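You operate a simulated robot arm through the tools that you are given. There is no shell and no other tool. Be economical: measure what you need, move in short steps, check, and stop when the job is done.

You are at the controls of a simulated two-armed robot. One attempt, no reset.

## Task
Pick up the bottle from the shelf of the sample bench with one hand, pass it to the other hand and put it on the top of the press bench. Set down upright: bottle.
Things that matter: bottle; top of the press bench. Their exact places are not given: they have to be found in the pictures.

The check looks at the end state, three seconds after you hand in, the way a careful person would. Anything else that was tipped, shoved, dropped, spilled or broken makes it a failure.

## Robot
Two 7-joint arms with two-finger parallel grippers on one trunk, on a base that drives. Base frame: it is fixed to the floor where the robot stands at the start and does not move with it; the origin is under the middle of the robot, x ahead of it, y to its left, z up; the surface under the hand at the start is at about z = 900. Lengths are in mm, angles in rad, forces in N, time in s.
The left shoulder is at the start at [17, 136, 1371], the right one opposite. With the tool pointing down near the work surface each hand reaches from about 100 to 460 mm from the robot's upright axis, wherever it stands, measured 20 degrees to its own side. Places, roughly: top of the press bench [300, 1900, 800]. Payload 1.57 kg a hand.
The TCP of each hand is the grasp point between the finger pads, 30 mm short of the fingertips. In the tool frame z runs along the fingers and y along their closing line. Largest opening 80 mm; finger width 17, thickness 12; the body of the gripper, 40 by 82 mm, starts 80 mm behind the TCP.
Orientation is that of the tool frame in the base frame, as a unit quaternion [w, x, y, z]. With the fingers straight down and closing along the base's y, the tool's x points along the base's -x, its y along +y and its z along -z.

## Interface
- The arms move only by the tool send_rows. It takes "left_deltas", "right_deltas" or both (then of equal length, played together; a hand with none holds still); each is a list of rows, each an object of numbers (a shift or turn left out is 0, a gripper value left out holds the last): "tx", "ty", "tz": the shift along the base's x, y, z in mm; "ax", "ay", "az": the turn, a rotation vector about the base's x, y, z in rad; "gripper": the finger opening in mm, from 0 to 80. In form: [{"tx": .., "ty": .., "tz": .., "ax": .., "ay": .., "az": .., "gripper": ..}, ...]. A call has 1 to 20 rows; each row shifts and turns the commanded pose from where the row before left it. A row lasts 0.2 s, in which the tool goes at most 50 mm and 0.15 rad; a call with a longer step from one row to the next is refused whole, and so is a gripper value outside its range. Where a pose cannot be reached the arm comes as near as it can. A force on the tool above 40 N (or 10 N above the force at the start of the call, whichever is more), or a blocked arm, ends the call early, and 0.2 s more pass. The fingers move at their own pace (about 45 mm/s each) and stop on an object; they squeeze with about 40 N. The grip force told is the motor's: it shows also when the fingers shut on nothing. Time passes only in rows, and 0.2 s behind the last, so rows that do not move let the fingers close. The reply holds the time, the measured pose of the TCP, the force on the tool along the base axes, the opening and the grip force, in the units named above and with some noise, with the torque about the TCP (base axes, N m) and any sound that the robot's microphone picked up.
- Cameras (640 x 400 px; columns grow to the right, rows downward): "scene" is now at [168.8, -5.5, 1225.6]; the picture's right is [-0.16, -0.99, 0.01], its down [-0.81, 0.13, -0.57] and it looks along [0.56, -0.10, -0.82] (base axes); focal length 214 px, centre (320, 200). "left" rides on the left gripper at [72, 7, -122] in its tool frame; the picture's right is [-0.09, 1.00, 0.00], its down [-0.84, -0.08, -0.54] and it looks along [-0.54, -0.05, 0.84] (tool axes); focal length 238 px, centre (320, 200). "right" rides on the right gripper at [72, -7, -122] in its tool frame; the picture's right is [0.09, 1.00, 0.00], its down [-0.84, 0.08, -0.54] and it looks along [-0.54, 0.05, 0.84] (tool axes); focal length 238 px, centre (320, 200).
- get_image(camera): a new picture of that camera. The clock stands still meanwhile.
- move_column(by): slides the trunk up (or, below 0, down) by that many mm; the arms and the scene camera ride with it, the base frame stays. It gives what a move gives, with no picture.
- steer(legs): drives the robot by 1 to 6 legs, each [ahead, left, turn to the left] in mm, mm and rad, along the robot's own axes; the way and the turn of a leg run together, so that a leg with both is an arc; at most 1500 mm and 3.142 rad a leg. The arms and the cameras ride along, it lands a little off, and it stops where it bumps. It gives what a move gives.
- head_to(pan, tilt): turns the head with the scene camera to pan (to the left, within 1.047 rad either way) and tilt (down, from -0.506 to 1.204), counted from straight ahead of the robot. It gives what a move gives.
- locate(camera, pixels): for up to 12 pixels [column, row] of the newest picture of that camera ("zoom" is the newest enlarged one), the place [x, y, z] in the base frame of the surface seen there, good to about 3 mm, but the place of the scene camera against the robot may be out by one fixed shift of up to 12 mm in any direction. The clock stands still meanwhile.
- inspect(camera, box): a new picture of the part [left, top, right, bottom] of that camera's present view, enlarged. The clock stands still meanwhile.
- sign_off(): hands the job in; it is judged then, once.

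Go step by step. Measure first, check grasps and placings, and put right what went wrong. The budget is 80 turns and 58 pictures, counting those below and the enlarged ones. Unless the task says otherwise, let go and move clear before handing in, and close with one line.

The tools are called after "Request:" as a command line: name --argument value ..., lists and objects as JSON in quotes. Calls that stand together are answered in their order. send_rows: Moves the arms, as the interface text tells. Its arguments: {"type":"object","properties":{"left_deltas":{"type":"array","items":{"type":"object","properties":{"tx":{"type":"number"},"ty":{"type":"number"},"tz":{"type":"number"},"ax":{"type":"number"},"ay":{"type":"number"},"az":{"type":"number"},"gripper":{"type":"number"}}}},"right_deltas":{"type":"array","items":{"type":"object","properties":{"tx":{"type":"number"},"ty":{"type":"number"},"tz":{"type":"number"},"ax":{"type":"number"},"ay":{"type":"number"},"az":{"type":"number"},"gripper":{"type":"number"}}}}},"required":[]} The other tools are called the same way: move_column (by) slides the trunk up or down; steer (legs) drives the base; head_to (pan, tilt) turns the head that bears the scene camera; get_image (camera) takes a picture; locate (camera, pixels) gives the place of the surface under pixels of a picture; inspect (camera, box) takes an enlarged picture of a part of a camera's view; sign_off () hands the job in.

At the start:

```text
clock: 0.0
left_position: [215.2, 130.8, 1001.0]
left_tcp_rot: [-0.006, 0.01, 0.998, 0.066]
left_ft_force: [-0.2, 0.1, 0.9]
left_wrist_torque: [0.01, 0.0, -0.01]
left_width: 79.9
left_grip_force: 0.0
right_position: [250.0, -148.8, 1015.8]
right_tcp_rot: [-0.006, 0.0, 1.0, -0.002]
right_ft_force: [-0.4, 0.4, 0.4]
right_wrist_torque: [0.02, 0.01, -0.01]
right_width: 79.9
right_grip_force: 0.2
trunk travel left (down, up): [-728.0, 512.0]
robot x, y, heading: [1.3, 0.6, 0.002]
head pan, tilt: [-0.166, 0.955]
```

scene: 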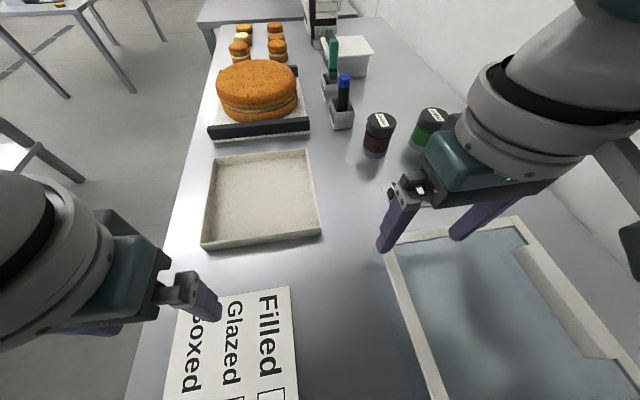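
right: 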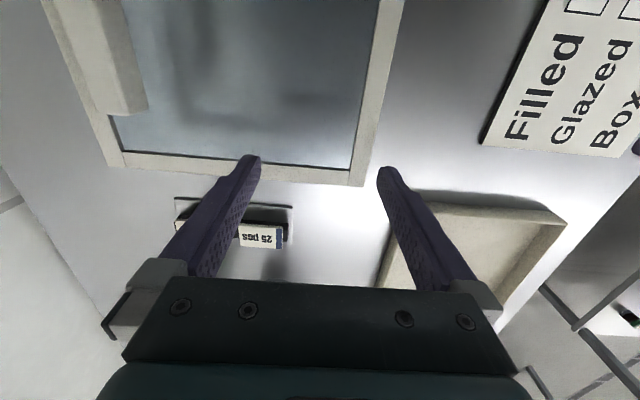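
left: 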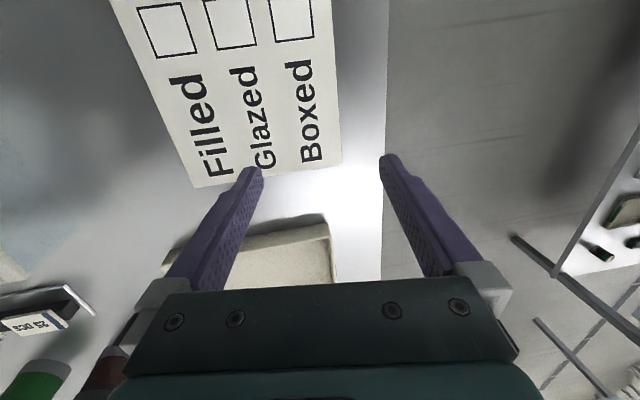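

The start pictures show a bench with cakes, but no bottle or shelf. I'll turn the head left and look for the other benches.

Request:
head_to --pan 1.0 --tilt 0.4

Request:
get_image --camera "scene"

Request:
head_to --pan 0.0 --tilt 0.3

Request:
get_image --camera "scene"

```text
clock: 1.4
left_position: [212.4, 132.5, 1000.2]
left_tcp_rot: [-0.006, 0.012, 0.997, 0.071]
left_ft_force: [-0.1, -0.4, 0.0]
left_wrist_torque: [0.04, 0.01, -0.02]
left_width: 79.9
left_grip_force: 0.0
right_position: [247.8, -148.4, 1014.4]
right_tcp_rot: [-0.007, 0.0, 1.0, -0.003]
right_ft_force: [-0.1, 0.1, 0.4]
right_wrist_torque: [-0.02, 0.01, 0.01]
right_width: 80.0
right_grip_force: 0.0
trunk travel left (down, up): [-728.0, 512.0]
robot x, y, heading: [4.4, 0.3, -0.001]
head pan, tilt: [1.0, 0.4]
```

```text
54 pictures are left
```

scene: 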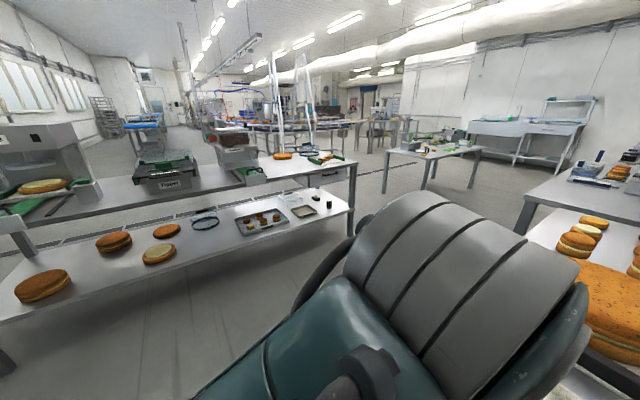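

```text
clock: 2.6
left_position: [213.0, 132.2, 998.4]
left_tcp_rot: [-0.007, 0.012, 0.997, 0.071]
left_ft_force: [-0.5, 0.6, 0.0]
left_wrist_torque: [0.03, 0.01, 0.01]
left_width: 79.8
left_grip_force: 0.1
right_position: [247.8, -148.7, 1013.1]
right_tcp_rot: [-0.008, 0.0, 1.0, -0.003]
right_ft_force: [0.3, -0.1, 0.5]
right_wrist_torque: [0.0, 0.0, 0.01]
right_width: 79.9
right_grip_force: 0.1
trunk travel left (down, up): [-728.0, 512.0]
robot x, y, heading: [3.2, 2.0, 0.0]
head pan, tilt: [0.0, 0.3]
```

```text
53 pictures are left
```

scene: 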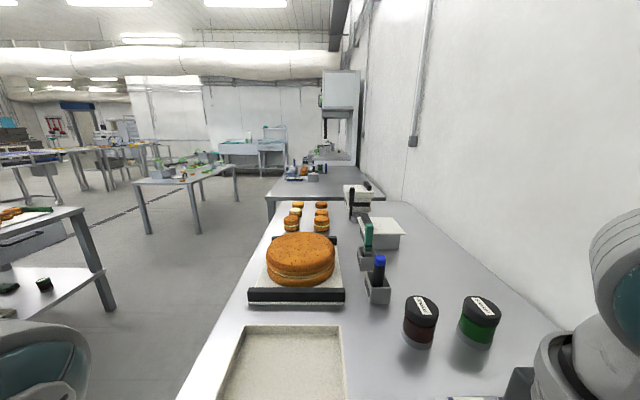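

The left bench (about y 1900) has a lower shelf with small items near (328,205) in the first picture. I'll zoom in there.

Request:
head_to --pan 1.0 --tilt 0.4

Request:
inspect --camera "scene" --box '[200, 120, 360, 240]'

Request:
inspect --camera "scene" --box '[0, 100, 200, 320]'

Request:
inspect --camera "scene" --box '[360, 80, 640, 240]'

```text
clock: 3.9
left_position: [211.2, 130.9, 997.6]
left_tcp_rot: [-0.006, 0.012, 0.997, 0.071]
left_ft_force: [0.6, -0.4, 0.1]
left_wrist_torque: [0.01, -0.02, 0.01]
left_width: 80.1
left_grip_force: 0.1
right_position: [246.1, -150.9, 1013.7]
right_tcp_rot: [-0.009, 0.0, 1.0, -0.003]
right_ft_force: [-0.3, 0.1, 0.1]
right_wrist_torque: [-0.01, -0.01, 0.01]
right_width: 80.1
right_grip_force: 0.1
trunk travel left (down, up): [-728.0, 512.0]
robot x, y, heading: [2.8, 0.3, -0.001]
head pan, tilt: [1.0, 0.4]
```

```text
3.33 times, centred on (280, 180) of scene
```

zoom: 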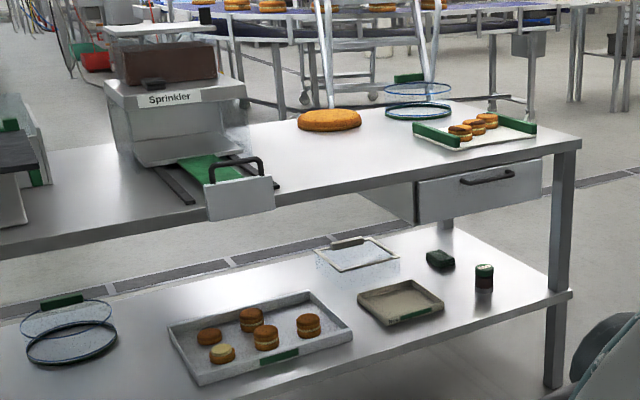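

```text
1.82 times, centred on (100, 210) of scene
```

zoom: 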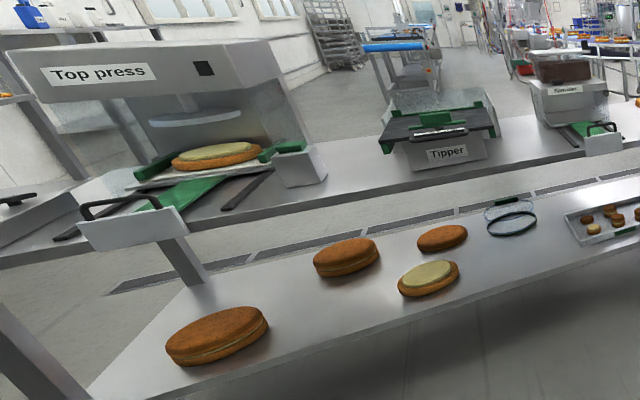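

```text
2.29 times, centred on (500, 160) of scene
```

zoom: 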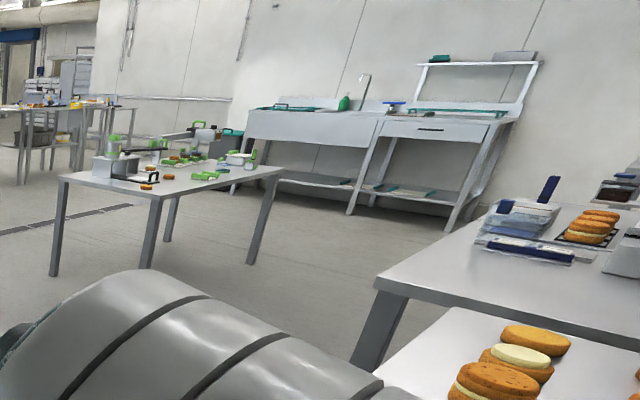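

The press bench is the left one with "Top press" and "Tipper". No clear sample bench bottle yet, and there are bottles on a shelf far left. I'll back off a little and turn left to see behind.

Request:
steer --legs '[[-150, 0, 0], [0, 0, 1.2]]'

Request:
get_image --camera "scene"

Request:
head_to --pan 0.0 --tilt 0.4

Request:
get_image --camera "scene"

```text
clock: 5.1
left_position: [208.0, 131.0, 993.5]
left_tcp_rot: [-0.01, 0.011, 0.997, 0.07]
left_ft_force: [0.0, -1.2, -0.1]
left_wrist_torque: [0.03, -0.02, 0.04]
left_width: 80.3
left_grip_force: 0.1
right_position: [242.3, -153.0, 1009.8]
right_tcp_rot: [-0.012, -0.001, 1.0, -0.007]
right_ft_force: [0.3, 0.2, 0.0]
right_wrist_torque: [0.01, -0.05, 0.02]
right_width: 79.9
right_grip_force: 0.0
trunk travel left (down, up): [-728.0, 512.0]
robot x, y, heading: [7.3, 5.7, 0.002]
head pan, tilt: [1.0, 0.4]
stopped in leg 1: the robot was blocked; the commanded pose is now the measured one
```

```text
49 pictures are left
```

scene: 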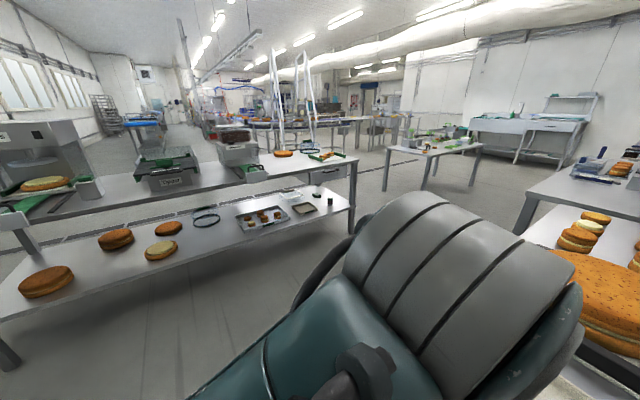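

```text
clock: 6.3
left_position: [208.8, 131.6, 995.0]
left_tcp_rot: [-0.008, 0.011, 0.997, 0.07]
left_ft_force: [0.2, -0.2, 0.2]
left_wrist_torque: [-0.02, 0.01, -0.01]
left_width: 80.1
left_grip_force: 0.1
right_position: [243.4, -151.6, 1012.6]
right_tcp_rot: [-0.009, 0.0, 1.0, -0.006]
right_ft_force: [0.0, 0.5, 0.2]
right_wrist_torque: [-0.02, -0.01, 0.03]
right_width: 80.0
right_grip_force: 0.0
trunk travel left (down, up): [-728.0, 512.0]
robot x, y, heading: [3.9, -2.1, 0.001]
head pan, tilt: [0.0, 0.4]
```

```text
48 pictures are left
```

scene: 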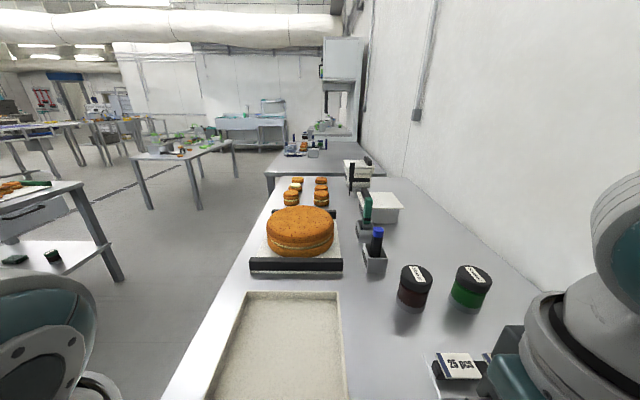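

Backward is blocked at once. I'll check where the bench edge is, and look down to the left to see whether going sideways is free.

Request:
locate --camera "scene" --pixels '[[175, 385], [250, 240], [285, 180], [112, 270], [90, 190], [20, 245], [52, 257]]'

Request:
head_to --pan 1.04 --tilt 1.1

Request:
get_image --camera "scene"

Request:
head_to --pan -0.4 --tilt 1.2

Request:
get_image --camera "scene"

```text
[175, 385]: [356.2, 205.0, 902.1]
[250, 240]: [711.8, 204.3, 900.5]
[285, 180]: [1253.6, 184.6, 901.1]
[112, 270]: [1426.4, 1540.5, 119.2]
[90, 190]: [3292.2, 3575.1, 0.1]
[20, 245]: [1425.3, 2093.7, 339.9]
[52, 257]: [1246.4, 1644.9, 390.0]
```

```text
clock: 7.6
left_position: [208.8, 130.2, 994.7]
left_tcp_rot: [-0.01, 0.011, 0.997, 0.07]
left_ft_force: [0.3, 0.4, -0.6]
left_wrist_torque: [0.0, 0.01, -0.01]
left_width: 80.0
left_grip_force: 0.2
right_position: [243.4, -151.6, 1011.7]
right_tcp_rot: [-0.011, -0.001, 1.0, -0.006]
right_ft_force: [0.1, 0.3, 0.2]
right_wrist_torque: [0.04, 0.05, 0.0]
right_width: 80.2
right_grip_force: 0.1
trunk travel left (down, up): [-728.0, 512.0]
robot x, y, heading: [3.0, -1.0, 0.002]
head pan, tilt: [1.04, 1.1]
```

```text
47 pictures are left
```

scene: 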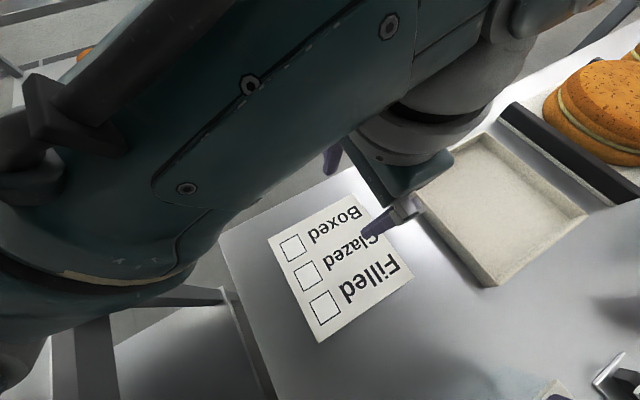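

```text
clock: 9.2
left_position: [207.1, 129.9, 994.0]
left_tcp_rot: [-0.008, 0.011, 0.997, 0.07]
left_ft_force: [0.1, 0.5, -0.6]
left_wrist_torque: [0.01, -0.01, -0.01]
left_width: 80.1
left_grip_force: 0.1
right_position: [243.4, -152.2, 1011.4]
right_tcp_rot: [-0.01, -0.001, 1.0, -0.006]
right_ft_force: [0.2, -0.5, 0.9]
right_wrist_torque: [0.06, -0.03, -0.02]
right_width: 79.9
right_grip_force: 0.0
trunk travel left (down, up): [-728.0, 512.0]
robot x, y, heading: [2.0, 1.7, -0.0]
head pan, tilt: [-0.4, 1.201]
```

```text
46 pictures are left
```

scene: 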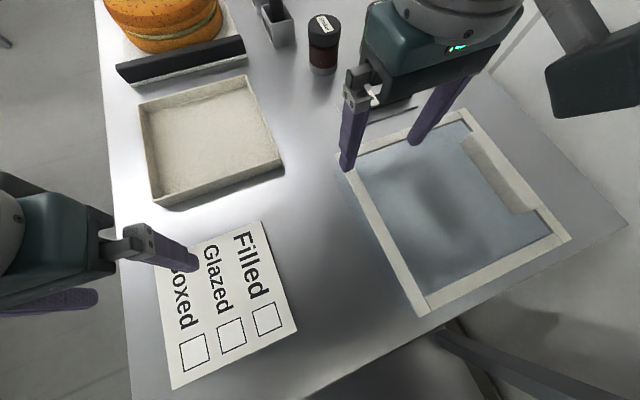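

I need to know what surrounds the robot base, so I'll look left at a middle tilt and locate points.

Request:
head_to --pan 1.04 --tilt 1.1

Request:
get_image --camera "scene"

Request:
locate --camera "scene" --pixels '[[222, 250], [265, 390], [160, 350], [75, 350], [20, 380], [190, 295], [205, 270], [35, 20], [10, 60], [310, 80], [230, 310]]'

```text
clock: 10.8
left_position: [205.7, 129.1, 993.2]
left_tcp_rot: [-0.01, 0.011, 0.997, 0.069]
left_ft_force: [-0.5, 0.2, -0.3]
left_wrist_torque: [-0.02, -0.01, 0.03]
left_width: 80.1
left_grip_force: 0.0
right_position: [240.9, -152.6, 1010.7]
right_tcp_rot: [-0.011, -0.001, 1.0, -0.006]
right_ft_force: [-0.4, 0.1, -0.2]
right_wrist_torque: [0.02, 0.0, 0.01]
right_width: 80.0
right_grip_force: 0.0
trunk travel left (down, up): [-728.0, 512.0]
robot x, y, heading: [4.1, 0.7, 0.003]
head pan, tilt: [1.04, 1.1]
```

```text
45 pictures are left
```

scene: 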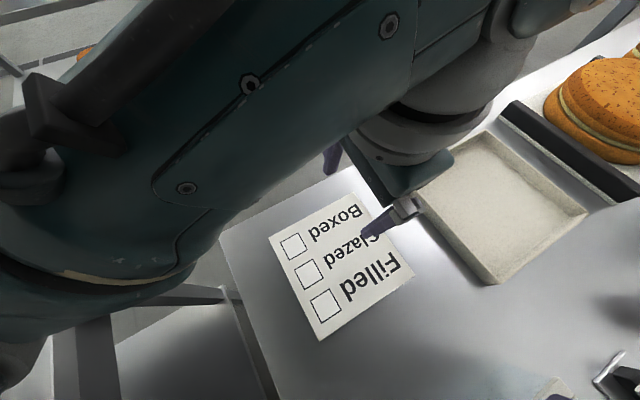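

```text
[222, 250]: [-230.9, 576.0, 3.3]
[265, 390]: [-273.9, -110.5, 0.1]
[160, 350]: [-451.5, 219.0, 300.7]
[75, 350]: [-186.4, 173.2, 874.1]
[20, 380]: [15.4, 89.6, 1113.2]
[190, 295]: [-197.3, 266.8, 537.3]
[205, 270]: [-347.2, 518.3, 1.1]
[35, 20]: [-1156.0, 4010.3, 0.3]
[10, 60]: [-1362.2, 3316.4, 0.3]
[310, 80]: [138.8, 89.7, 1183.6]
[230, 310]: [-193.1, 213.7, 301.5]
```

There's a second bench right behind the robot (edge x ≈ -190, shelf at z ≈ 300), probably the sample bench. The aisle to the left (y 270–1500) is clear, so I'll slide left into it and turn to look back.

Request:
steer --legs '[[0, 850, 0]]'

Request:
head_to --pan 0.0 --tilt 0.5

```text
clock: 15.2
left_position: [222.5, 980.1, 985.7]
left_tcp_rot: [0.002, 0.008, 0.997, 0.076]
left_ft_force: [0.0, -0.1, 0.6]
left_wrist_torque: [-0.02, -0.01, 0.0]
left_width: 79.9
left_grip_force: 0.0
right_position: [259.2, 698.0, 1000.1]
right_tcp_rot: [0.0, -0.003, 1.0, 0.0]
right_ft_force: [0.3, -0.8, -0.3]
right_wrist_torque: [0.0, 0.0, -0.01]
right_width: 79.9
right_grip_force: 0.1
trunk travel left (down, up): [-728.0, 512.0]
robot x, y, heading: [1.2, 846.8, 0.005]
head pan, tilt: [1.04, 1.1]
```

```text
clock: 16.5
left_position: [223.4, 979.6, 984.7]
left_tcp_rot: [0.002, 0.007, 0.997, 0.076]
left_ft_force: [-0.7, -0.2, -0.3]
left_wrist_torque: [-0.01, -0.02, 0.01]
left_width: 79.9
left_grip_force: 0.1
right_position: [258.8, 698.0, 1001.0]
right_tcp_rot: [0.0, -0.003, 1.0, 0.0]
right_ft_force: [0.2, 0.2, -0.6]
right_wrist_torque: [-0.03, -0.03, -0.01]
right_width: 79.7
right_grip_force: 0.0
trunk travel left (down, up): [-728.0, 512.0]
robot x, y, heading: [0.3, 842.4, 0.001]
head pan, tilt: [0.0, 0.499]
```

Clear aisle. Now I'll turn left to face away (heading ~π) and look.

Request:
steer --legs '[[0, 0, 3.14]]'

Request:
get_image --camera "scene"

Request:
head_to --pan 1.0 --tilt 0.5

Request:
get_image --camera "scene"

```text
clock: 24.1
left_position: [-231.9, 720.2, 985.4]
left_tcp_rot: [0.076, 0.996, -0.049, -0.005]
left_ft_force: [0.1, -0.2, -0.7]
left_wrist_torque: [-0.01, 0.0, -0.01]
left_width: 80.0
left_grip_force: 0.1
right_position: [-245.3, 1004.9, 1000.8]
right_tcp_rot: [0.0, 0.999, -0.039, 0.0]
right_ft_force: [0.2, 0.2, -0.1]
right_wrist_torque: [0.0, 0.0, 0.01]
right_width: 80.1
right_grip_force: 0.1
trunk travel left (down, up): [-728.0, 512.0]
robot x, y, heading: [1.4, 842.0, 3.069]
head pan, tilt: [0.0, 0.499]
```

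```text
44 pictures are left
```

scene: 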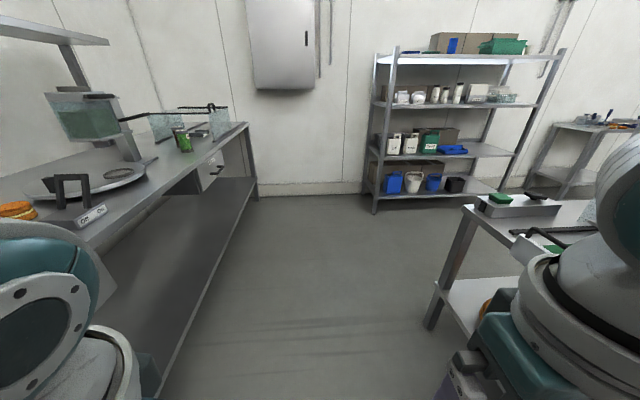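

```text
clock: 25.3
left_position: [-233.1, 718.6, 985.4]
left_tcp_rot: [0.076, 0.996, -0.049, -0.004]
left_ft_force: [-0.1, -1.1, 0.4]
left_wrist_torque: [-0.01, 0.06, -0.04]
left_width: 80.0
left_grip_force: 0.0
right_position: [-245.4, 1004.4, 1000.5]
right_tcp_rot: [0.0, 0.999, -0.038, 0.001]
right_ft_force: [0.9, 0.1, 0.1]
right_wrist_torque: [0.04, -0.05, 0.03]
right_width: 80.2
right_grip_force: 0.1
trunk travel left (down, up): [-728.0, 512.0]
robot x, y, heading: [0.1, 839.5, 3.064]
head pan, tilt: [1.0, 0.499]
```

```text
43 pictures are left
```

scene: 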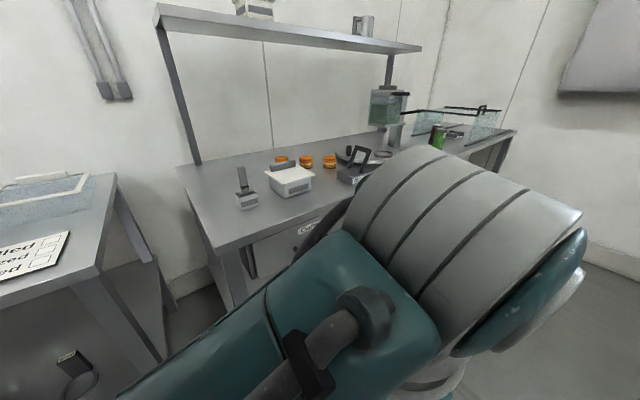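

This bench (scale, sample pucks) looks like the sample bench, with an overshelf and a low shelf. I'll zoom in on the candidates.

Request:
inspect --camera "scene" --box '[360, 80, 520, 180]'

Request:
head_to --pan 0.8 --tilt 0.0

Request:
get_image --camera "scene"

```text
4.00 times, centred on (440, 130) of scene
```

zoom: 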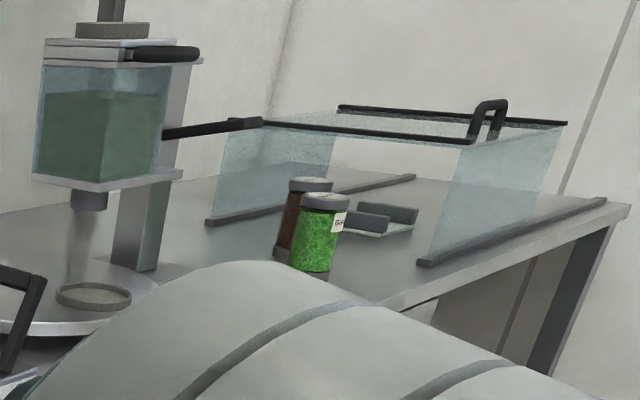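

```text
clock: 26.3
left_position: [-232.1, 719.5, 985.7]
left_tcp_rot: [0.076, 0.996, -0.05, -0.005]
left_ft_force: [-0.4, 0.8, 0.9]
left_wrist_torque: [-0.02, -0.01, -0.01]
left_width: 79.9
left_grip_force: 0.1
right_position: [-244.7, 1004.8, 1000.6]
right_tcp_rot: [-0.001, 0.999, -0.038, 0.0]
right_ft_force: [0.7, 1.0, 0.6]
right_wrist_torque: [0.0, -0.01, -0.03]
right_width: 79.7
right_grip_force: 0.0
trunk travel left (down, up): [-728.0, 512.0]
robot x, y, heading: [0.5, 843.3, 3.068]
head pan, tilt: [0.799, 0.0]
```

```text
41 pictures are left
```

scene: 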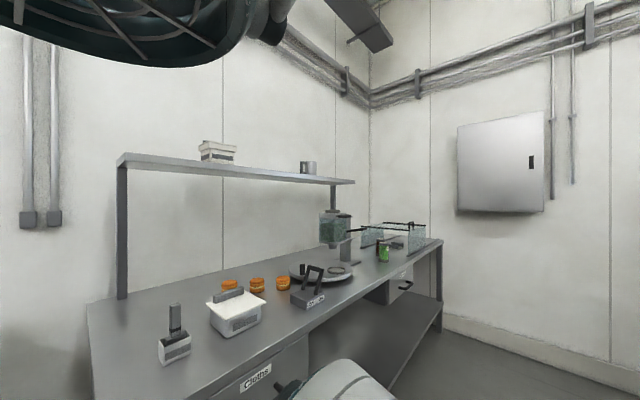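

No bottle is evident on this bench. I'll turn back toward +x and inspect the benches further along.

Request:
steer --legs '[[0, 0, -2.7]]'

Request:
head_to --pan -0.35 --tilt 0.25

Request:
inspect --camera "scene" --box '[160, 80, 480, 280]'

Request:
get_image --camera "scene"

```text
clock: 33.1
left_position: [168.9, 1041.2, 984.5]
left_tcp_rot: [-0.011, -0.143, 0.987, 0.075]
left_ft_force: [-0.1, -0.3, 0.4]
left_wrist_torque: [0.02, 0.01, -0.04]
left_width: 80.0
left_grip_force: 0.1
right_position: [290.2, 780.1, 999.8]
right_tcp_rot: [-0.001, -0.156, 0.988, 0.0]
right_ft_force: [0.1, -0.4, -0.3]
right_wrist_torque: [0.02, -0.01, -0.02]
right_width: 79.8
right_grip_force: 0.0
trunk travel left (down, up): [-728.0, 512.0]
robot x, y, heading: [0.5, 840.5, 0.312]
head pan, tilt: [0.799, 0.0]
```

```text
clock: 34.5
left_position: [169.8, 1040.2, 985.4]
left_tcp_rot: [-0.011, -0.144, 0.986, 0.076]
left_ft_force: [0.6, -0.6, -0.8]
left_wrist_torque: [0.0, 0.02, 0.01]
left_width: 79.9
left_grip_force: 0.0
right_position: [291.3, 782.3, 1000.0]
right_tcp_rot: [0.001, -0.156, 0.988, 0.0]
right_ft_force: [0.8, -0.3, -0.3]
right_wrist_torque: [-0.01, -0.05, -0.04]
right_width: 80.2
right_grip_force: 0.3
trunk travel left (down, up): [-728.0, 512.0]
robot x, y, heading: [-1.1, 839.2, 0.318]
head pan, tilt: [-0.351, 0.25]
```

```text
2.00 times, centred on (320, 180) of scene
```

zoom: 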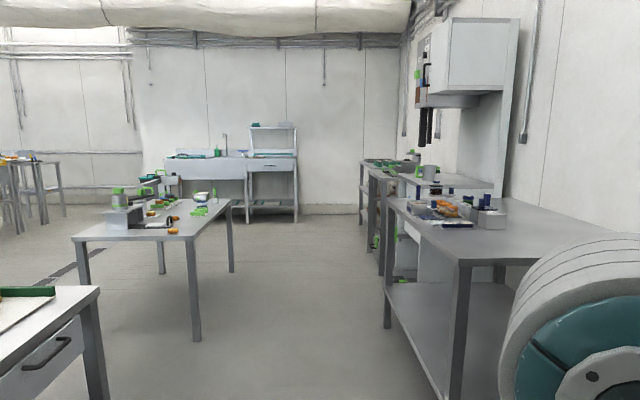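

```text
39 pictures are left
```

scene: 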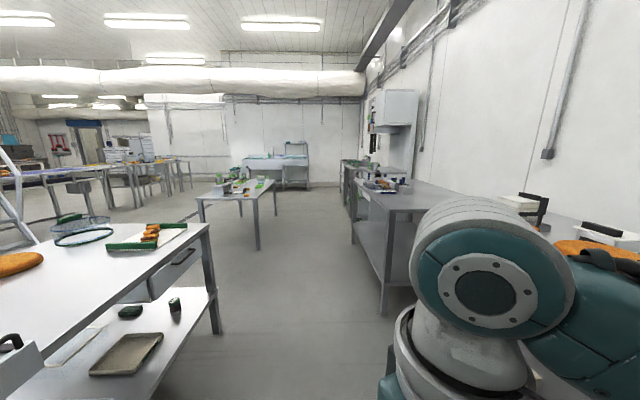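

Further benches on the right side (around (380,190)) have lower shelves. I'll drive down the aisle to see them.

Request:
steer --legs '[[0, 0, -0.318], [1400, -100, 0], [0, 0, -0.5]]'

Request:
head_to --pan 0.0 --tilt 0.5

Request:
get_image --camera "scene"

```text
clock: 43.9
left_position: [1645.6, 763.3, 985.1]
left_tcp_rot: [0.021, 0.255, 0.964, 0.074]
left_ft_force: [-0.3, -0.3, -0.5]
left_wrist_torque: [0.0, -0.01, 0.03]
left_width: 80.3
left_grip_force: 0.2
right_position: [1541.1, 498.5, 999.5]
right_tcp_rot: [-0.001, 0.246, 0.969, -0.001]
right_ft_force: [0.5, -0.6, 0.0]
right_wrist_torque: [0.01, 0.02, 0.01]
right_width: 80.2
right_grip_force: 0.0
trunk travel left (down, up): [-728.0, 512.0]
robot x, y, heading: [1386.1, 748.1, -0.491]
head pan, tilt: [-0.351, 0.25]
```

```text
clock: 44.7
left_position: [1646.6, 764.1, 985.8]
left_tcp_rot: [0.02, 0.256, 0.964, 0.073]
left_ft_force: [0.1, -0.3, -0.7]
left_wrist_torque: [-0.02, 0.02, -0.01]
left_width: 80.0
left_grip_force: 0.0
right_position: [1540.9, 499.4, 1000.2]
right_tcp_rot: [-0.001, 0.246, 0.969, -0.001]
right_ft_force: [-0.8, -0.3, 0.0]
right_wrist_torque: [0.04, 0.01, 0.0]
right_width: 79.8
right_grip_force: 0.0
trunk travel left (down, up): [-728.0, 512.0]
robot x, y, heading: [1383.5, 751.2, -0.497]
head pan, tilt: [0.0, 0.499]
```

```text
38 pictures are left
```

scene: 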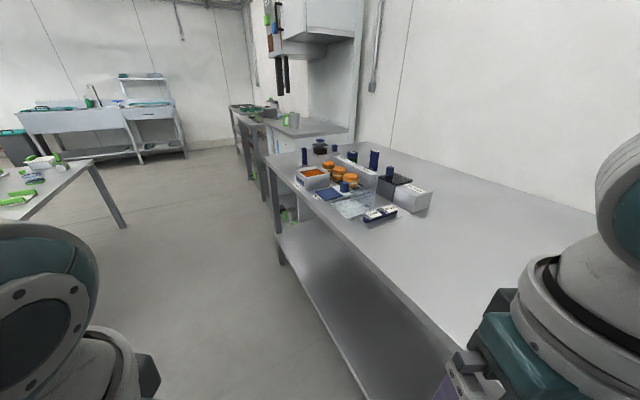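

Bench 2 holds sample-like items. I'll zoom on them and on the shelves past it.

Request:
inspect --camera "scene" --box '[220, 90, 440, 230]'

Request:
inspect --camera "scene" --box '[0, 50, 220, 190]'

```text
2.86 times, centred on (330, 160) of scene
```

zoom: 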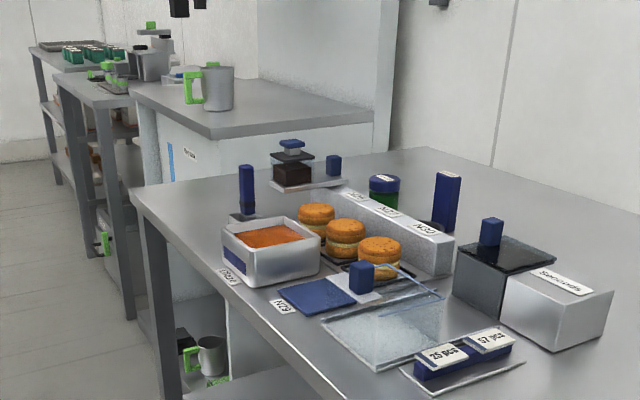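

```text
2.86 times, centred on (110, 120) of scene
```

zoom: 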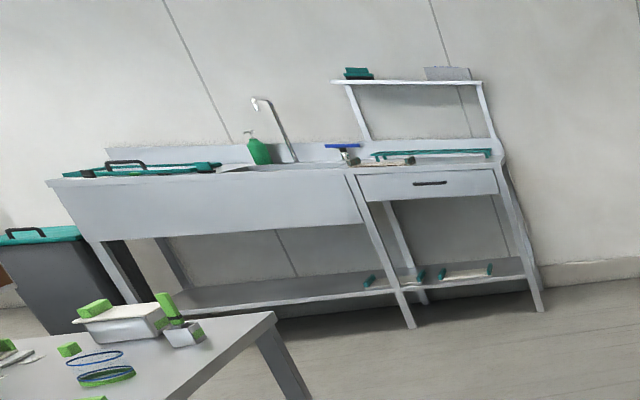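

Something is on a low shelf past bench 2 (mug at zoom (210,355)). I'll move further along and face the row squarely to see the shelves.

Request:
steer --legs '[[0, 0, 0.49], [600, 0, 0], [0, 0, -1.1]]'

Request:
get_image --camera "scene"

```text
clock: 52.3
left_position: [2211.5, 615.3, 985.0]
left_tcp_rot: [0.042, 0.528, 0.846, 0.065]
left_ft_force: [0.0, 1.5, 0.2]
left_wrist_torque: [0.0, 0.0, -0.02]
left_width: 80.1
left_grip_force: 0.1
right_position: [1973.9, 454.3, 1000.5]
right_tcp_rot: [-0.001, 0.52, 0.854, 0.0]
right_ft_force: [-1.0, -0.3, 0.1]
right_wrist_torque: [-0.04, 0.0, 0.0]
right_width: 79.9
right_grip_force: 0.1
trunk travel left (down, up): [-728.0, 512.0]
robot x, y, heading: [1985.3, 751.4, -1.092]
head pan, tilt: [0.0, 0.499]
```

```text
35 pictures are left
```

scene: 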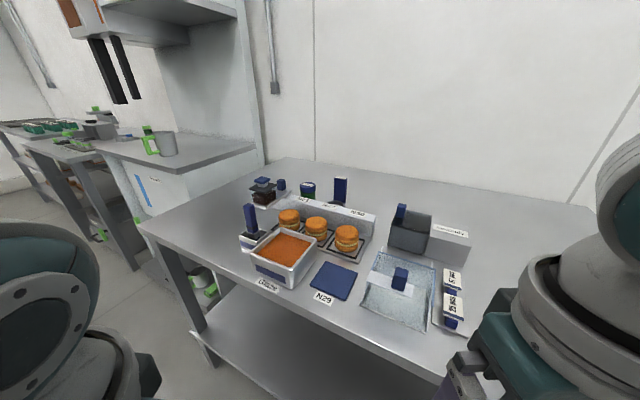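

Request:
inspect --camera "scene" --box '[0, 90, 260, 300]'

Request:
head_to --pan -0.3 --tilt 0.8

Request:
get_image --camera "scene"

```text
1.90 times, centred on (130, 195) of scene
```

zoom: 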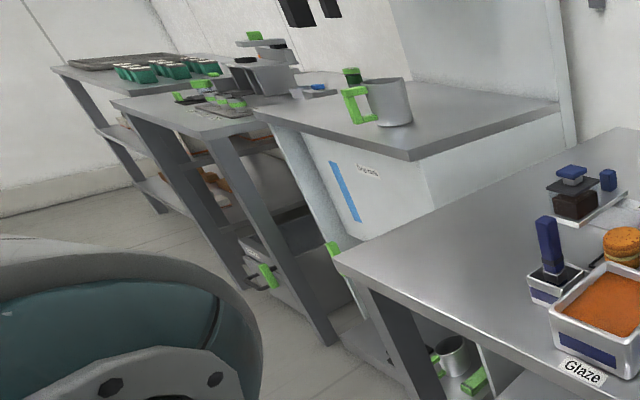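

```text
clock: 53.1
left_position: [2211.1, 614.7, 986.3]
left_tcp_rot: [0.042, 0.528, 0.846, 0.064]
left_ft_force: [0.9, -0.1, 0.0]
left_wrist_torque: [0.0, 0.02, 0.02]
left_width: 80.1
left_grip_force: 0.1
right_position: [1974.0, 453.9, 1000.7]
right_tcp_rot: [-0.001, 0.52, 0.854, -0.001]
right_ft_force: [0.7, -0.7, 0.5]
right_wrist_torque: [-0.02, -0.02, -0.03]
right_width: 79.9
right_grip_force: 0.1
trunk travel left (down, up): [-728.0, 512.0]
robot x, y, heading: [1981.6, 749.4, -1.095]
head pan, tilt: [-0.3, 0.799]
```

```text
33 pictures are left
```

scene: 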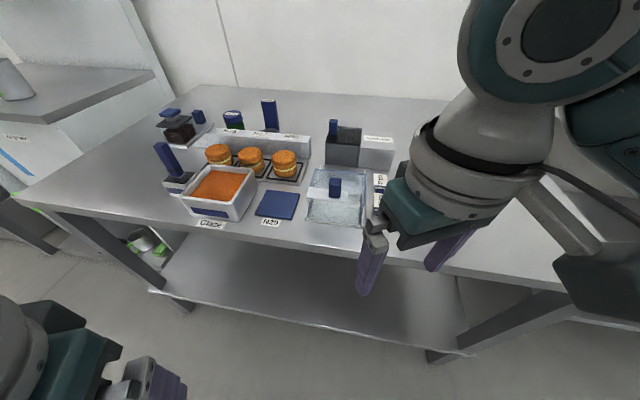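

Bench 2's lower shelf is empty. I'll go back and look at the shelf under the starting bench, facing it squarely.

Request:
steer --legs '[[0, 0, -0.475], [-100, -1250, 0]]'

Request:
head_to --pan 0.0 --tilt 0.75

Request:
get_image --camera "scene"

```text
clock: 60.5
left_position: [930.4, 633.4, 985.9]
left_tcp_rot: [0.056, 0.722, 0.688, 0.053]
left_ft_force: [-0.5, 1.1, 0.0]
left_wrist_torque: [-0.08, 0.03, 0.0]
left_width: 80.0
left_grip_force: 0.1
right_position: [644.7, 607.0, 1000.1]
right_tcp_rot: [-0.001, 0.716, 0.698, 0.001]
right_ft_force: [0.1, 0.0, 0.1]
right_wrist_torque: [-0.01, -0.02, 0.01]
right_width: 79.9
right_grip_force: 0.0
trunk travel left (down, up): [-728.0, 512.0]
robot x, y, heading: [795.7, 858.4, -1.6]
head pan, tilt: [-0.3, 0.799]
```

```text
clock: 61.3
left_position: [930.5, 632.2, 985.0]
left_tcp_rot: [0.056, 0.722, 0.687, 0.052]
left_ft_force: [-0.1, 0.0, -0.7]
left_wrist_torque: [-0.01, 0.0, -0.05]
left_width: 80.2
left_grip_force: 0.0
right_position: [646.6, 607.1, 999.6]
right_tcp_rot: [-0.001, 0.716, 0.698, -0.001]
right_ft_force: [0.0, -0.2, 0.2]
right_wrist_torque: [0.02, -0.01, -0.03]
right_width: 80.0
right_grip_force: 0.1
trunk travel left (down, up): [-728.0, 512.0]
robot x, y, heading: [799.2, 862.1, -1.599]
head pan, tilt: [0.0, 0.75]
```

```text
32 pictures are left
```

scene: 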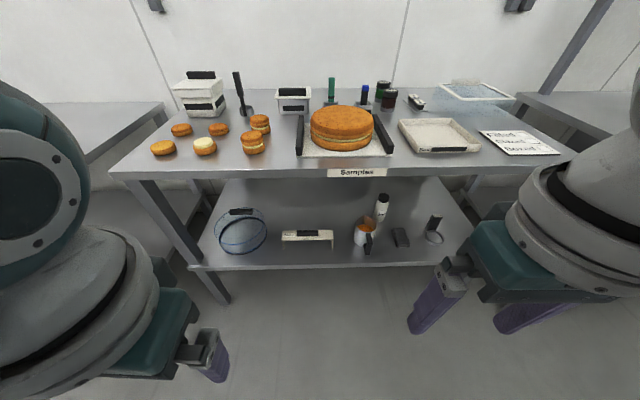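

The start bench is labelled "Samples", and a white bottle stands on its lower shelf at (382,205). I'll zoom in and measure it.

Request:
inspect --camera "scene" --box '[330, 170, 460, 260]'

Request:
locate --camera "scene" --pixels '[[382, 197], [381, 212], [379, 221], [360, 235], [367, 248], [400, 237], [434, 225], [437, 237], [325, 267], [440, 262], [350, 180], [320, 235]]'

```text
4.44 times, centred on (395, 215) of scene
```

zoom: 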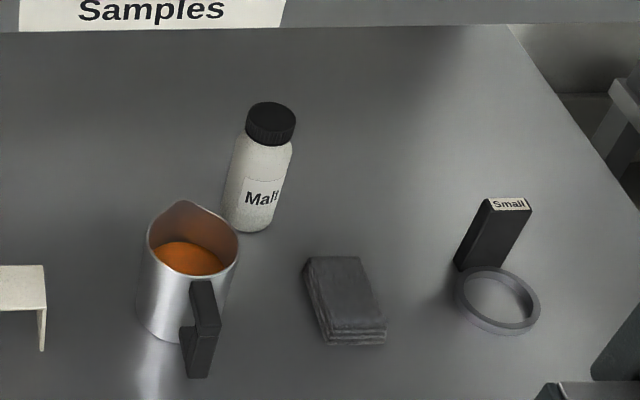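

```text
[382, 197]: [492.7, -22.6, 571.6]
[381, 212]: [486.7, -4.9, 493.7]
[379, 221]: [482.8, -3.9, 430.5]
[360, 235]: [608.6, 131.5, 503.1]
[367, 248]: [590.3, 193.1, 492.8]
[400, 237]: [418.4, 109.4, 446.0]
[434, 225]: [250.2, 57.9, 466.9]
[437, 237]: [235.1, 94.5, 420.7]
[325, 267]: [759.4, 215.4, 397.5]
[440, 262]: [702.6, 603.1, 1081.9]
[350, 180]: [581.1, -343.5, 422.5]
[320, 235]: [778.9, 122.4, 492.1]
```

The bottle ("Malt", white, dark cap) stands at about x 487, y -30, z 410–575 under the "Samples" bench. To its left is a jug at x ≈ 600, and to its right a cloth at x ≈ 420. I'll pitch the right hand forward (about 35° below horizontal) out here in the aisle, then lower the trunk.

Request:
send_rows --right_deltas '[{"ty": -20, "tz": 17, "ax": -0.096}, {"ty": -20, "tz": 17, "ax": -0.096}, {"ty": -20, "tz": 17, "ax": -0.096}, {"ty": -20, "tz": 17, "ax": -0.096}, {"ty": -20, "tz": 17, "ax": -0.096}, {"ty": -20, "tz": 17, "ax": -0.096}, {"ty": -20, "tz": 17, "ax": -0.096}, {"ty": -20, "tz": 17, "ax": -0.096}, {"ty": -20, "tz": 17, "ax": -0.096}, {"ty": -20, "tz": 17, "ax": -0.096}]'

Request:
move_column --by -600

Request:
steer --legs '[[0, 0, 0.03], [100, -160, 0]]'

Request:
head_to --pan -0.2 --tilt 0.3

Request:
get_image --camera "scene"

```text
clock: 63.5
left_position: [930.5, 632.7, 983.9]
left_tcp_rot: [0.056, 0.722, 0.688, 0.053]
left_ft_force: [0.6, 0.1, -0.4]
left_wrist_torque: [0.02, -0.01, 0.01]
left_width: 80.1
left_grip_force: 0.0
right_position: [645.3, 403.3, 1173.6]
right_tcp_rot: [0.331, 0.636, 0.618, -0.323]
right_ft_force: [-1.0, 0.2, 0.1]
right_wrist_torque: [0.01, -0.02, -0.02]
right_width: 79.8
right_grip_force: 0.1
trunk travel left (down, up): [-728.0, 512.0]
robot x, y, heading: [795.5, 862.1, -1.601]
head pan, tilt: [0.0, 0.75]
```

```text
refused: -600 is not a number from -400 to 400
```

```text
clock: 65.4
left_position: [783.0, 534.4, 985.1]
left_tcp_rot: [0.055, 0.713, 0.697, 0.053]
left_ft_force: [0.2, 0.0, 0.2]
left_wrist_torque: [-0.04, 0.0, -0.02]
left_width: 80.0
left_grip_force: 0.2
right_position: [504.7, 299.6, 1173.6]
right_tcp_rot: [0.335, 0.627, 0.627, -0.318]
right_ft_force: [-0.5, 1.0, 0.1]
right_wrist_torque: [-0.01, -0.01, -0.03]
right_width: 79.9
right_grip_force: 0.0
trunk travel left (down, up): [-728.0, 512.0]
robot x, y, heading: [646.8, 757.4, -1.571]
head pan, tilt: [0.0, 0.75]
```

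```text
clock: 66.3
left_position: [784.0, 534.2, 985.3]
left_tcp_rot: [0.054, 0.713, 0.697, 0.053]
left_ft_force: [-0.2, 0.2, -0.2]
left_wrist_torque: [0.0, 0.0, 0.01]
left_width: 80.2
left_grip_force: 0.1
right_position: [504.9, 298.5, 1172.2]
right_tcp_rot: [0.335, 0.627, 0.627, -0.318]
right_ft_force: [0.4, -0.4, 0.8]
right_wrist_torque: [0.0, 0.01, 0.03]
right_width: 79.6
right_grip_force: 0.1
trunk travel left (down, up): [-728.0, 512.0]
robot x, y, heading: [643.5, 759.8, -1.572]
head pan, tilt: [-0.201, 0.3]
```

```text
30 pictures are left
```

scene: 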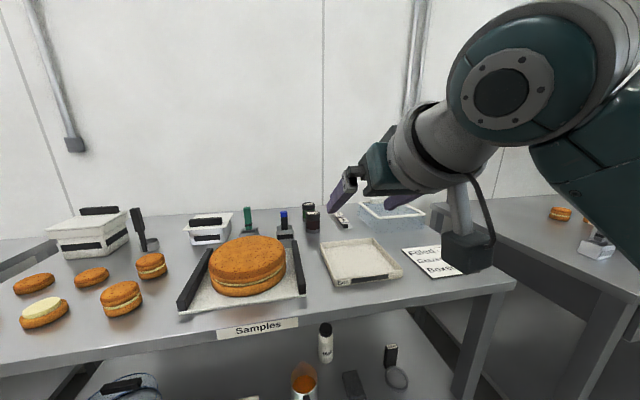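

The hand hovers about 65 mm outside the bench edge, and the camera box hangs below the wrist. I'll back off a bit, then lower the trunk in two moves.

Request:
steer --legs '[[-70, 0, 0]]'

Request:
move_column --by -400

Request:
move_column --by -200

Request:
get_image --camera "scene"

```text
clock: 67.3
left_position: [782.5, 605.5, 984.6]
left_tcp_rot: [0.055, 0.713, 0.697, 0.053]
left_ft_force: [0.3, 0.2, -1.1]
left_wrist_torque: [0.02, 0.01, 0.03]
left_width: 79.8
left_grip_force: 0.0
right_position: [504.8, 369.7, 1172.8]
right_tcp_rot: [0.334, 0.628, 0.627, -0.318]
right_ft_force: [-0.2, 0.6, -0.2]
right_wrist_torque: [-0.02, 0.02, -0.02]
right_width: 80.0
right_grip_force: 0.1
trunk travel left (down, up): [-728.0, 512.0]
robot x, y, heading: [643.5, 831.5, -1.573]
head pan, tilt: [-0.201, 0.3]
```

```text
clock: 71.1
left_position: [783.2, 604.4, 585.3]
left_tcp_rot: [0.055, 0.713, 0.696, 0.054]
left_ft_force: [0.1, -0.2, 0.2]
left_wrist_torque: [0.03, 0.01, 0.0]
left_width: 80.1
left_grip_force: 0.1
right_position: [504.6, 369.0, 774.3]
right_tcp_rot: [0.336, 0.627, 0.627, -0.318]
right_ft_force: [0.8, -0.8, -0.4]
right_wrist_torque: [0.0, -0.04, 0.0]
right_width: 79.9
right_grip_force: 0.1
trunk travel left (down, up): [-328.0, 912.0]
robot x, y, heading: [644.2, 828.8, -1.569]
head pan, tilt: [-0.201, 0.3]
```

```text
clock: 73.3
left_position: [782.4, 605.3, 384.9]
left_tcp_rot: [0.055, 0.713, 0.697, 0.054]
left_ft_force: [0.8, 0.5, 0.9]
left_wrist_torque: [-0.01, 0.0, 0.01]
left_width: 79.9
left_grip_force: 0.1
right_position: [504.2, 369.3, 572.4]
right_tcp_rot: [0.335, 0.628, 0.627, -0.319]
right_ft_force: [-0.8, -0.9, 0.2]
right_wrist_torque: [0.01, 0.0, -0.01]
right_width: 79.9
right_grip_force: 0.0
trunk travel left (down, up): [-128.0, 1112.0]
robot x, y, heading: [646.0, 827.8, -1.57]
head pan, tilt: [-0.201, 0.3]
```

```text
29 pictures are left
```

scene: 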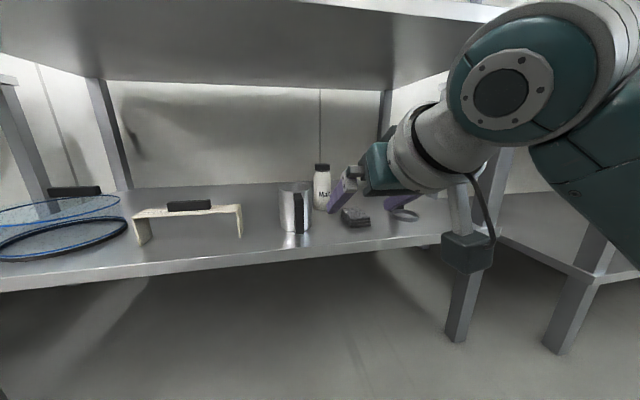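

I'll locate the bottle, jug, cloth, shelf edge, camera box and bench underside.

Request:
locate --camera "scene" --pixels '[[322, 166], [322, 186], [321, 205], [280, 210], [310, 210], [295, 230], [343, 222], [370, 224], [300, 240], [465, 255], [468, 270], [390, 88]]'

Request:
inspect --camera "scene" --box '[260, 130, 420, 250]'

Request:
locate --camera "zoom" --pixels '[[246, 148], [245, 200], [245, 240], [220, 230], [275, 220], [245, 318], [285, 165], [210, 160], [200, 320], [95, 240]]'

```text
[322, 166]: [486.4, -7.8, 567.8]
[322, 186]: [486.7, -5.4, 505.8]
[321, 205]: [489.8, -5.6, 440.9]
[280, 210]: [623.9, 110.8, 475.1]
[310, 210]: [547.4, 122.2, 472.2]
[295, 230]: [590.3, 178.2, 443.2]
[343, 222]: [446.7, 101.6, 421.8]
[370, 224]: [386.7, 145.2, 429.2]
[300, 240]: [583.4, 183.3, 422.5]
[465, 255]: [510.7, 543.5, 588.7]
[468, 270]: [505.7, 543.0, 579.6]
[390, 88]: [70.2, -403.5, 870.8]
```

```text
3.33 times, centred on (340, 190) of scene
```

zoom: 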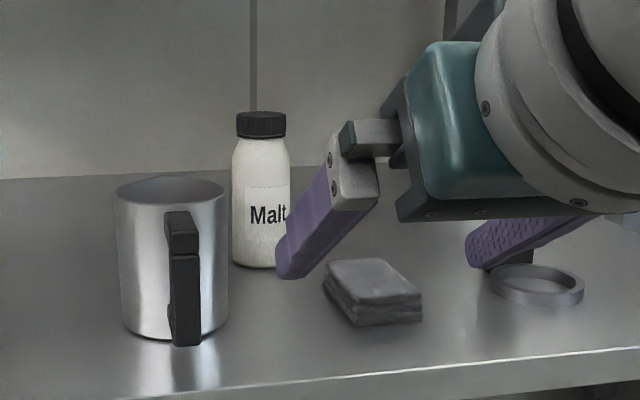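

```text
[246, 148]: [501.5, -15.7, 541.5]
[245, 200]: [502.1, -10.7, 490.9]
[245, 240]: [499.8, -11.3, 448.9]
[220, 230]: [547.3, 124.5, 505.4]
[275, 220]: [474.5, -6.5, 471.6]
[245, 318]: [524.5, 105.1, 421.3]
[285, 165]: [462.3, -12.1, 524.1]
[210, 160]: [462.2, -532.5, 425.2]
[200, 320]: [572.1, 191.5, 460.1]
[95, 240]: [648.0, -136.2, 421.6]
```

Shelf z ≈ 421. The bottle is centred near (487,-33), about 56 mm wide, with its top at ≈ 580. The jug's edge is at x ≈ 547. The scene camera may be shifted, so I'll cross-check with the right wrist camera.

Request:
get_image --camera "right"

```text
27 pictures are left
```

right: 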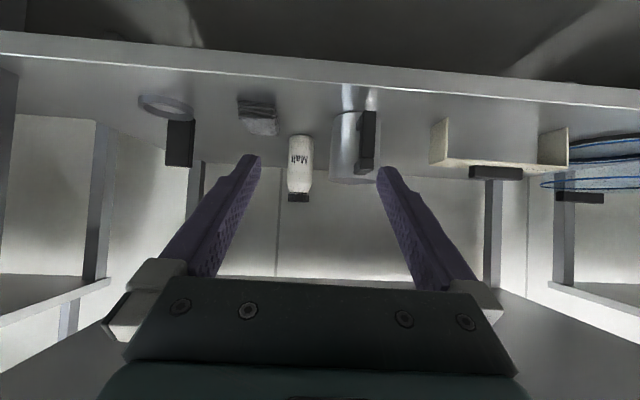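

Request:
locate --camera "right" --pixels '[[300, 145], [289, 165], [312, 165], [300, 165], [300, 187], [299, 198], [331, 160], [374, 150], [258, 118], [262, 132], [380, 90], [400, 175]]'

```text
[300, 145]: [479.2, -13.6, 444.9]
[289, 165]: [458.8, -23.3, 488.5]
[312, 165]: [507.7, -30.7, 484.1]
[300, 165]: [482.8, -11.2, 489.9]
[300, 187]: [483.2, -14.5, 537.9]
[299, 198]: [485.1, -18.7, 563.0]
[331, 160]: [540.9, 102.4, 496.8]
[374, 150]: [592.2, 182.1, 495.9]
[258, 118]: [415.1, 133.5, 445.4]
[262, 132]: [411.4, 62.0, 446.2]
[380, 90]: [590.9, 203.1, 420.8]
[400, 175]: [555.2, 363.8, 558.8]
```

The wrist camera puts the bottle centre at about (483,-40), base z 421, and the jug edge at x 541. I'll align x and narrow the opening slightly. Then I'll drive forward 280 mm above jug height.

Request:
send_rows --right_deltas '[{"tx": -21, "gripper": 74}, {}]'

Request:
steer --legs '[[280, 0, 0]]'

Request:
get_image --camera "right"

```text
clock: 73.9
left_position: [784.4, 605.1, 385.4]
left_tcp_rot: [0.056, 0.713, 0.697, 0.053]
left_ft_force: [0.8, 0.0, 0.2]
left_wrist_torque: [0.01, 0.0, -0.02]
left_width: 80.2
left_grip_force: 0.1
right_position: [483.1, 370.2, 574.2]
right_tcp_rot: [0.335, 0.627, 0.627, -0.318]
right_ft_force: [0.3, 0.1, 0.2]
right_wrist_torque: [-0.01, 0.01, -0.04]
right_width: 73.8
right_grip_force: 0.1
trunk travel left (down, up): [-128.0, 1112.0]
robot x, y, heading: [646.3, 827.9, -1.574]
head pan, tilt: [-0.201, 0.3]
```

```text
clock: 75.9
left_position: [783.4, 323.5, 384.4]
left_tcp_rot: [0.055, 0.713, 0.697, 0.053]
left_ft_force: [-0.7, -0.2, -0.6]
left_wrist_torque: [-0.02, -0.03, 0.02]
left_width: 79.8
left_grip_force: 0.0
right_position: [485.3, 87.4, 574.0]
right_tcp_rot: [0.334, 0.627, 0.628, -0.317]
right_ft_force: [-1.4, -0.1, -0.8]
right_wrist_torque: [0.0, 0.01, 0.02]
right_width: 74.3
right_grip_force: 0.0
trunk travel left (down, up): [-128.0, 1112.0]
robot x, y, heading: [646.5, 542.7, -1.569]
head pan, tilt: [-0.201, 0.3]
```

```text
26 pictures are left
```

right: 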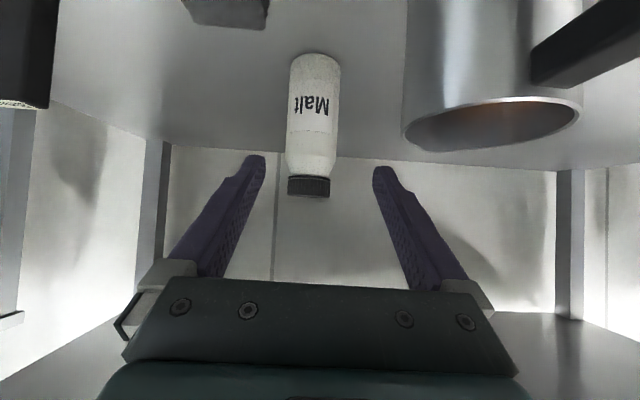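

Request:
locate --camera "right" --pixels '[[290, 110], [338, 110], [314, 110], [313, 75], [311, 160], [309, 185], [408, 100], [440, 147], [230, 10]]'

```text
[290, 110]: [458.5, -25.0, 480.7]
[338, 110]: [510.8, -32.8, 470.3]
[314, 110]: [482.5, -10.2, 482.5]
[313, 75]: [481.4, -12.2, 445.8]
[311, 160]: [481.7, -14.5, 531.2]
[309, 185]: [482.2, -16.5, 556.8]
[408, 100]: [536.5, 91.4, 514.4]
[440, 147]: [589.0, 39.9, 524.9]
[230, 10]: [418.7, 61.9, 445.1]
```

The bottle centre is confirmed at about (484,-39), with the jug rim at x ≥ 536 and top 525. I'll go forward above the rim, then forward and down to straddle the body.

Request:
send_rows --right_deltas '[{"ty": -28, "tz": -5, "tx": -1}, {"ty": -29, "tz": -5, "tx": -1}, {"ty": -17, "tz": -17}, {"ty": -17, "tz": -17}, {"ty": -17, "tz": -17}, {"ty": -17, "tz": -17}, {}]'

Request:
get_image --camera "right"

```text
clock: 77.5
left_position: [783.1, 323.1, 384.6]
left_tcp_rot: [0.056, 0.712, 0.698, 0.053]
left_ft_force: [0.3, 0.6, -0.6]
left_wrist_torque: [-0.01, -0.01, 0.01]
left_width: 80.0
left_grip_force: 0.1
right_position: [485.8, -36.8, 493.5]
right_tcp_rot: [0.335, 0.627, 0.627, -0.318]
right_ft_force: [0.3, -0.1, -0.7]
right_wrist_torque: [0.02, -0.02, -0.01]
right_width: 74.0
right_grip_force: 0.0
trunk travel left (down, up): [-128.0, 1112.0]
robot x, y, heading: [645.2, 549.3, -1.572]
head pan, tilt: [-0.201, 0.3]
```

```text
25 pictures are left
```

right: 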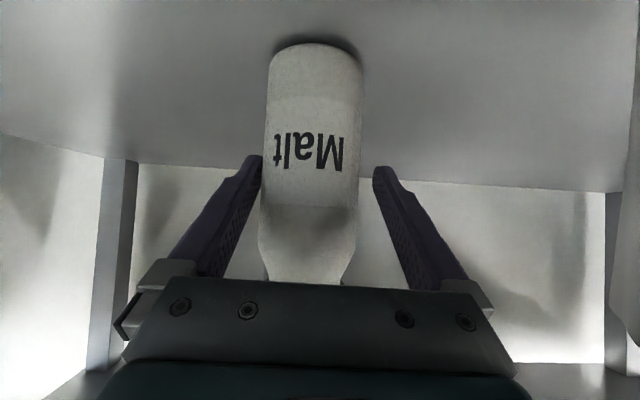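

The bottle sits between the pads, offset about 3 mm to -x. I'll nudge and close.

Request:
send_rows --right_deltas '[{"tx": -3}, {"gripper": 45}, {"gripper": 45}, {"gripper": 45}, {"gripper": 45}]'

```text
clock: 78.7
left_position: [783.0, 322.8, 385.2]
left_tcp_rot: [0.055, 0.712, 0.698, 0.053]
left_ft_force: [0.1, -0.3, 0.4]
left_wrist_torque: [0.03, -0.02, -0.01]
left_width: 80.0
left_grip_force: 0.1
right_position: [481.7, -38.9, 494.4]
right_tcp_rot: [0.335, 0.626, 0.628, -0.318]
right_ft_force: [-2.0, 0.1, 0.9]
right_wrist_torque: [-0.03, 0.18, 0.02]
right_width: 57.3
right_grip_force: 39.9
trunk travel left (down, up): [-128.0, 1112.0]
robot x, y, heading: [646.2, 545.5, -1.568]
head pan, tilt: [-0.201, 0.3]
```

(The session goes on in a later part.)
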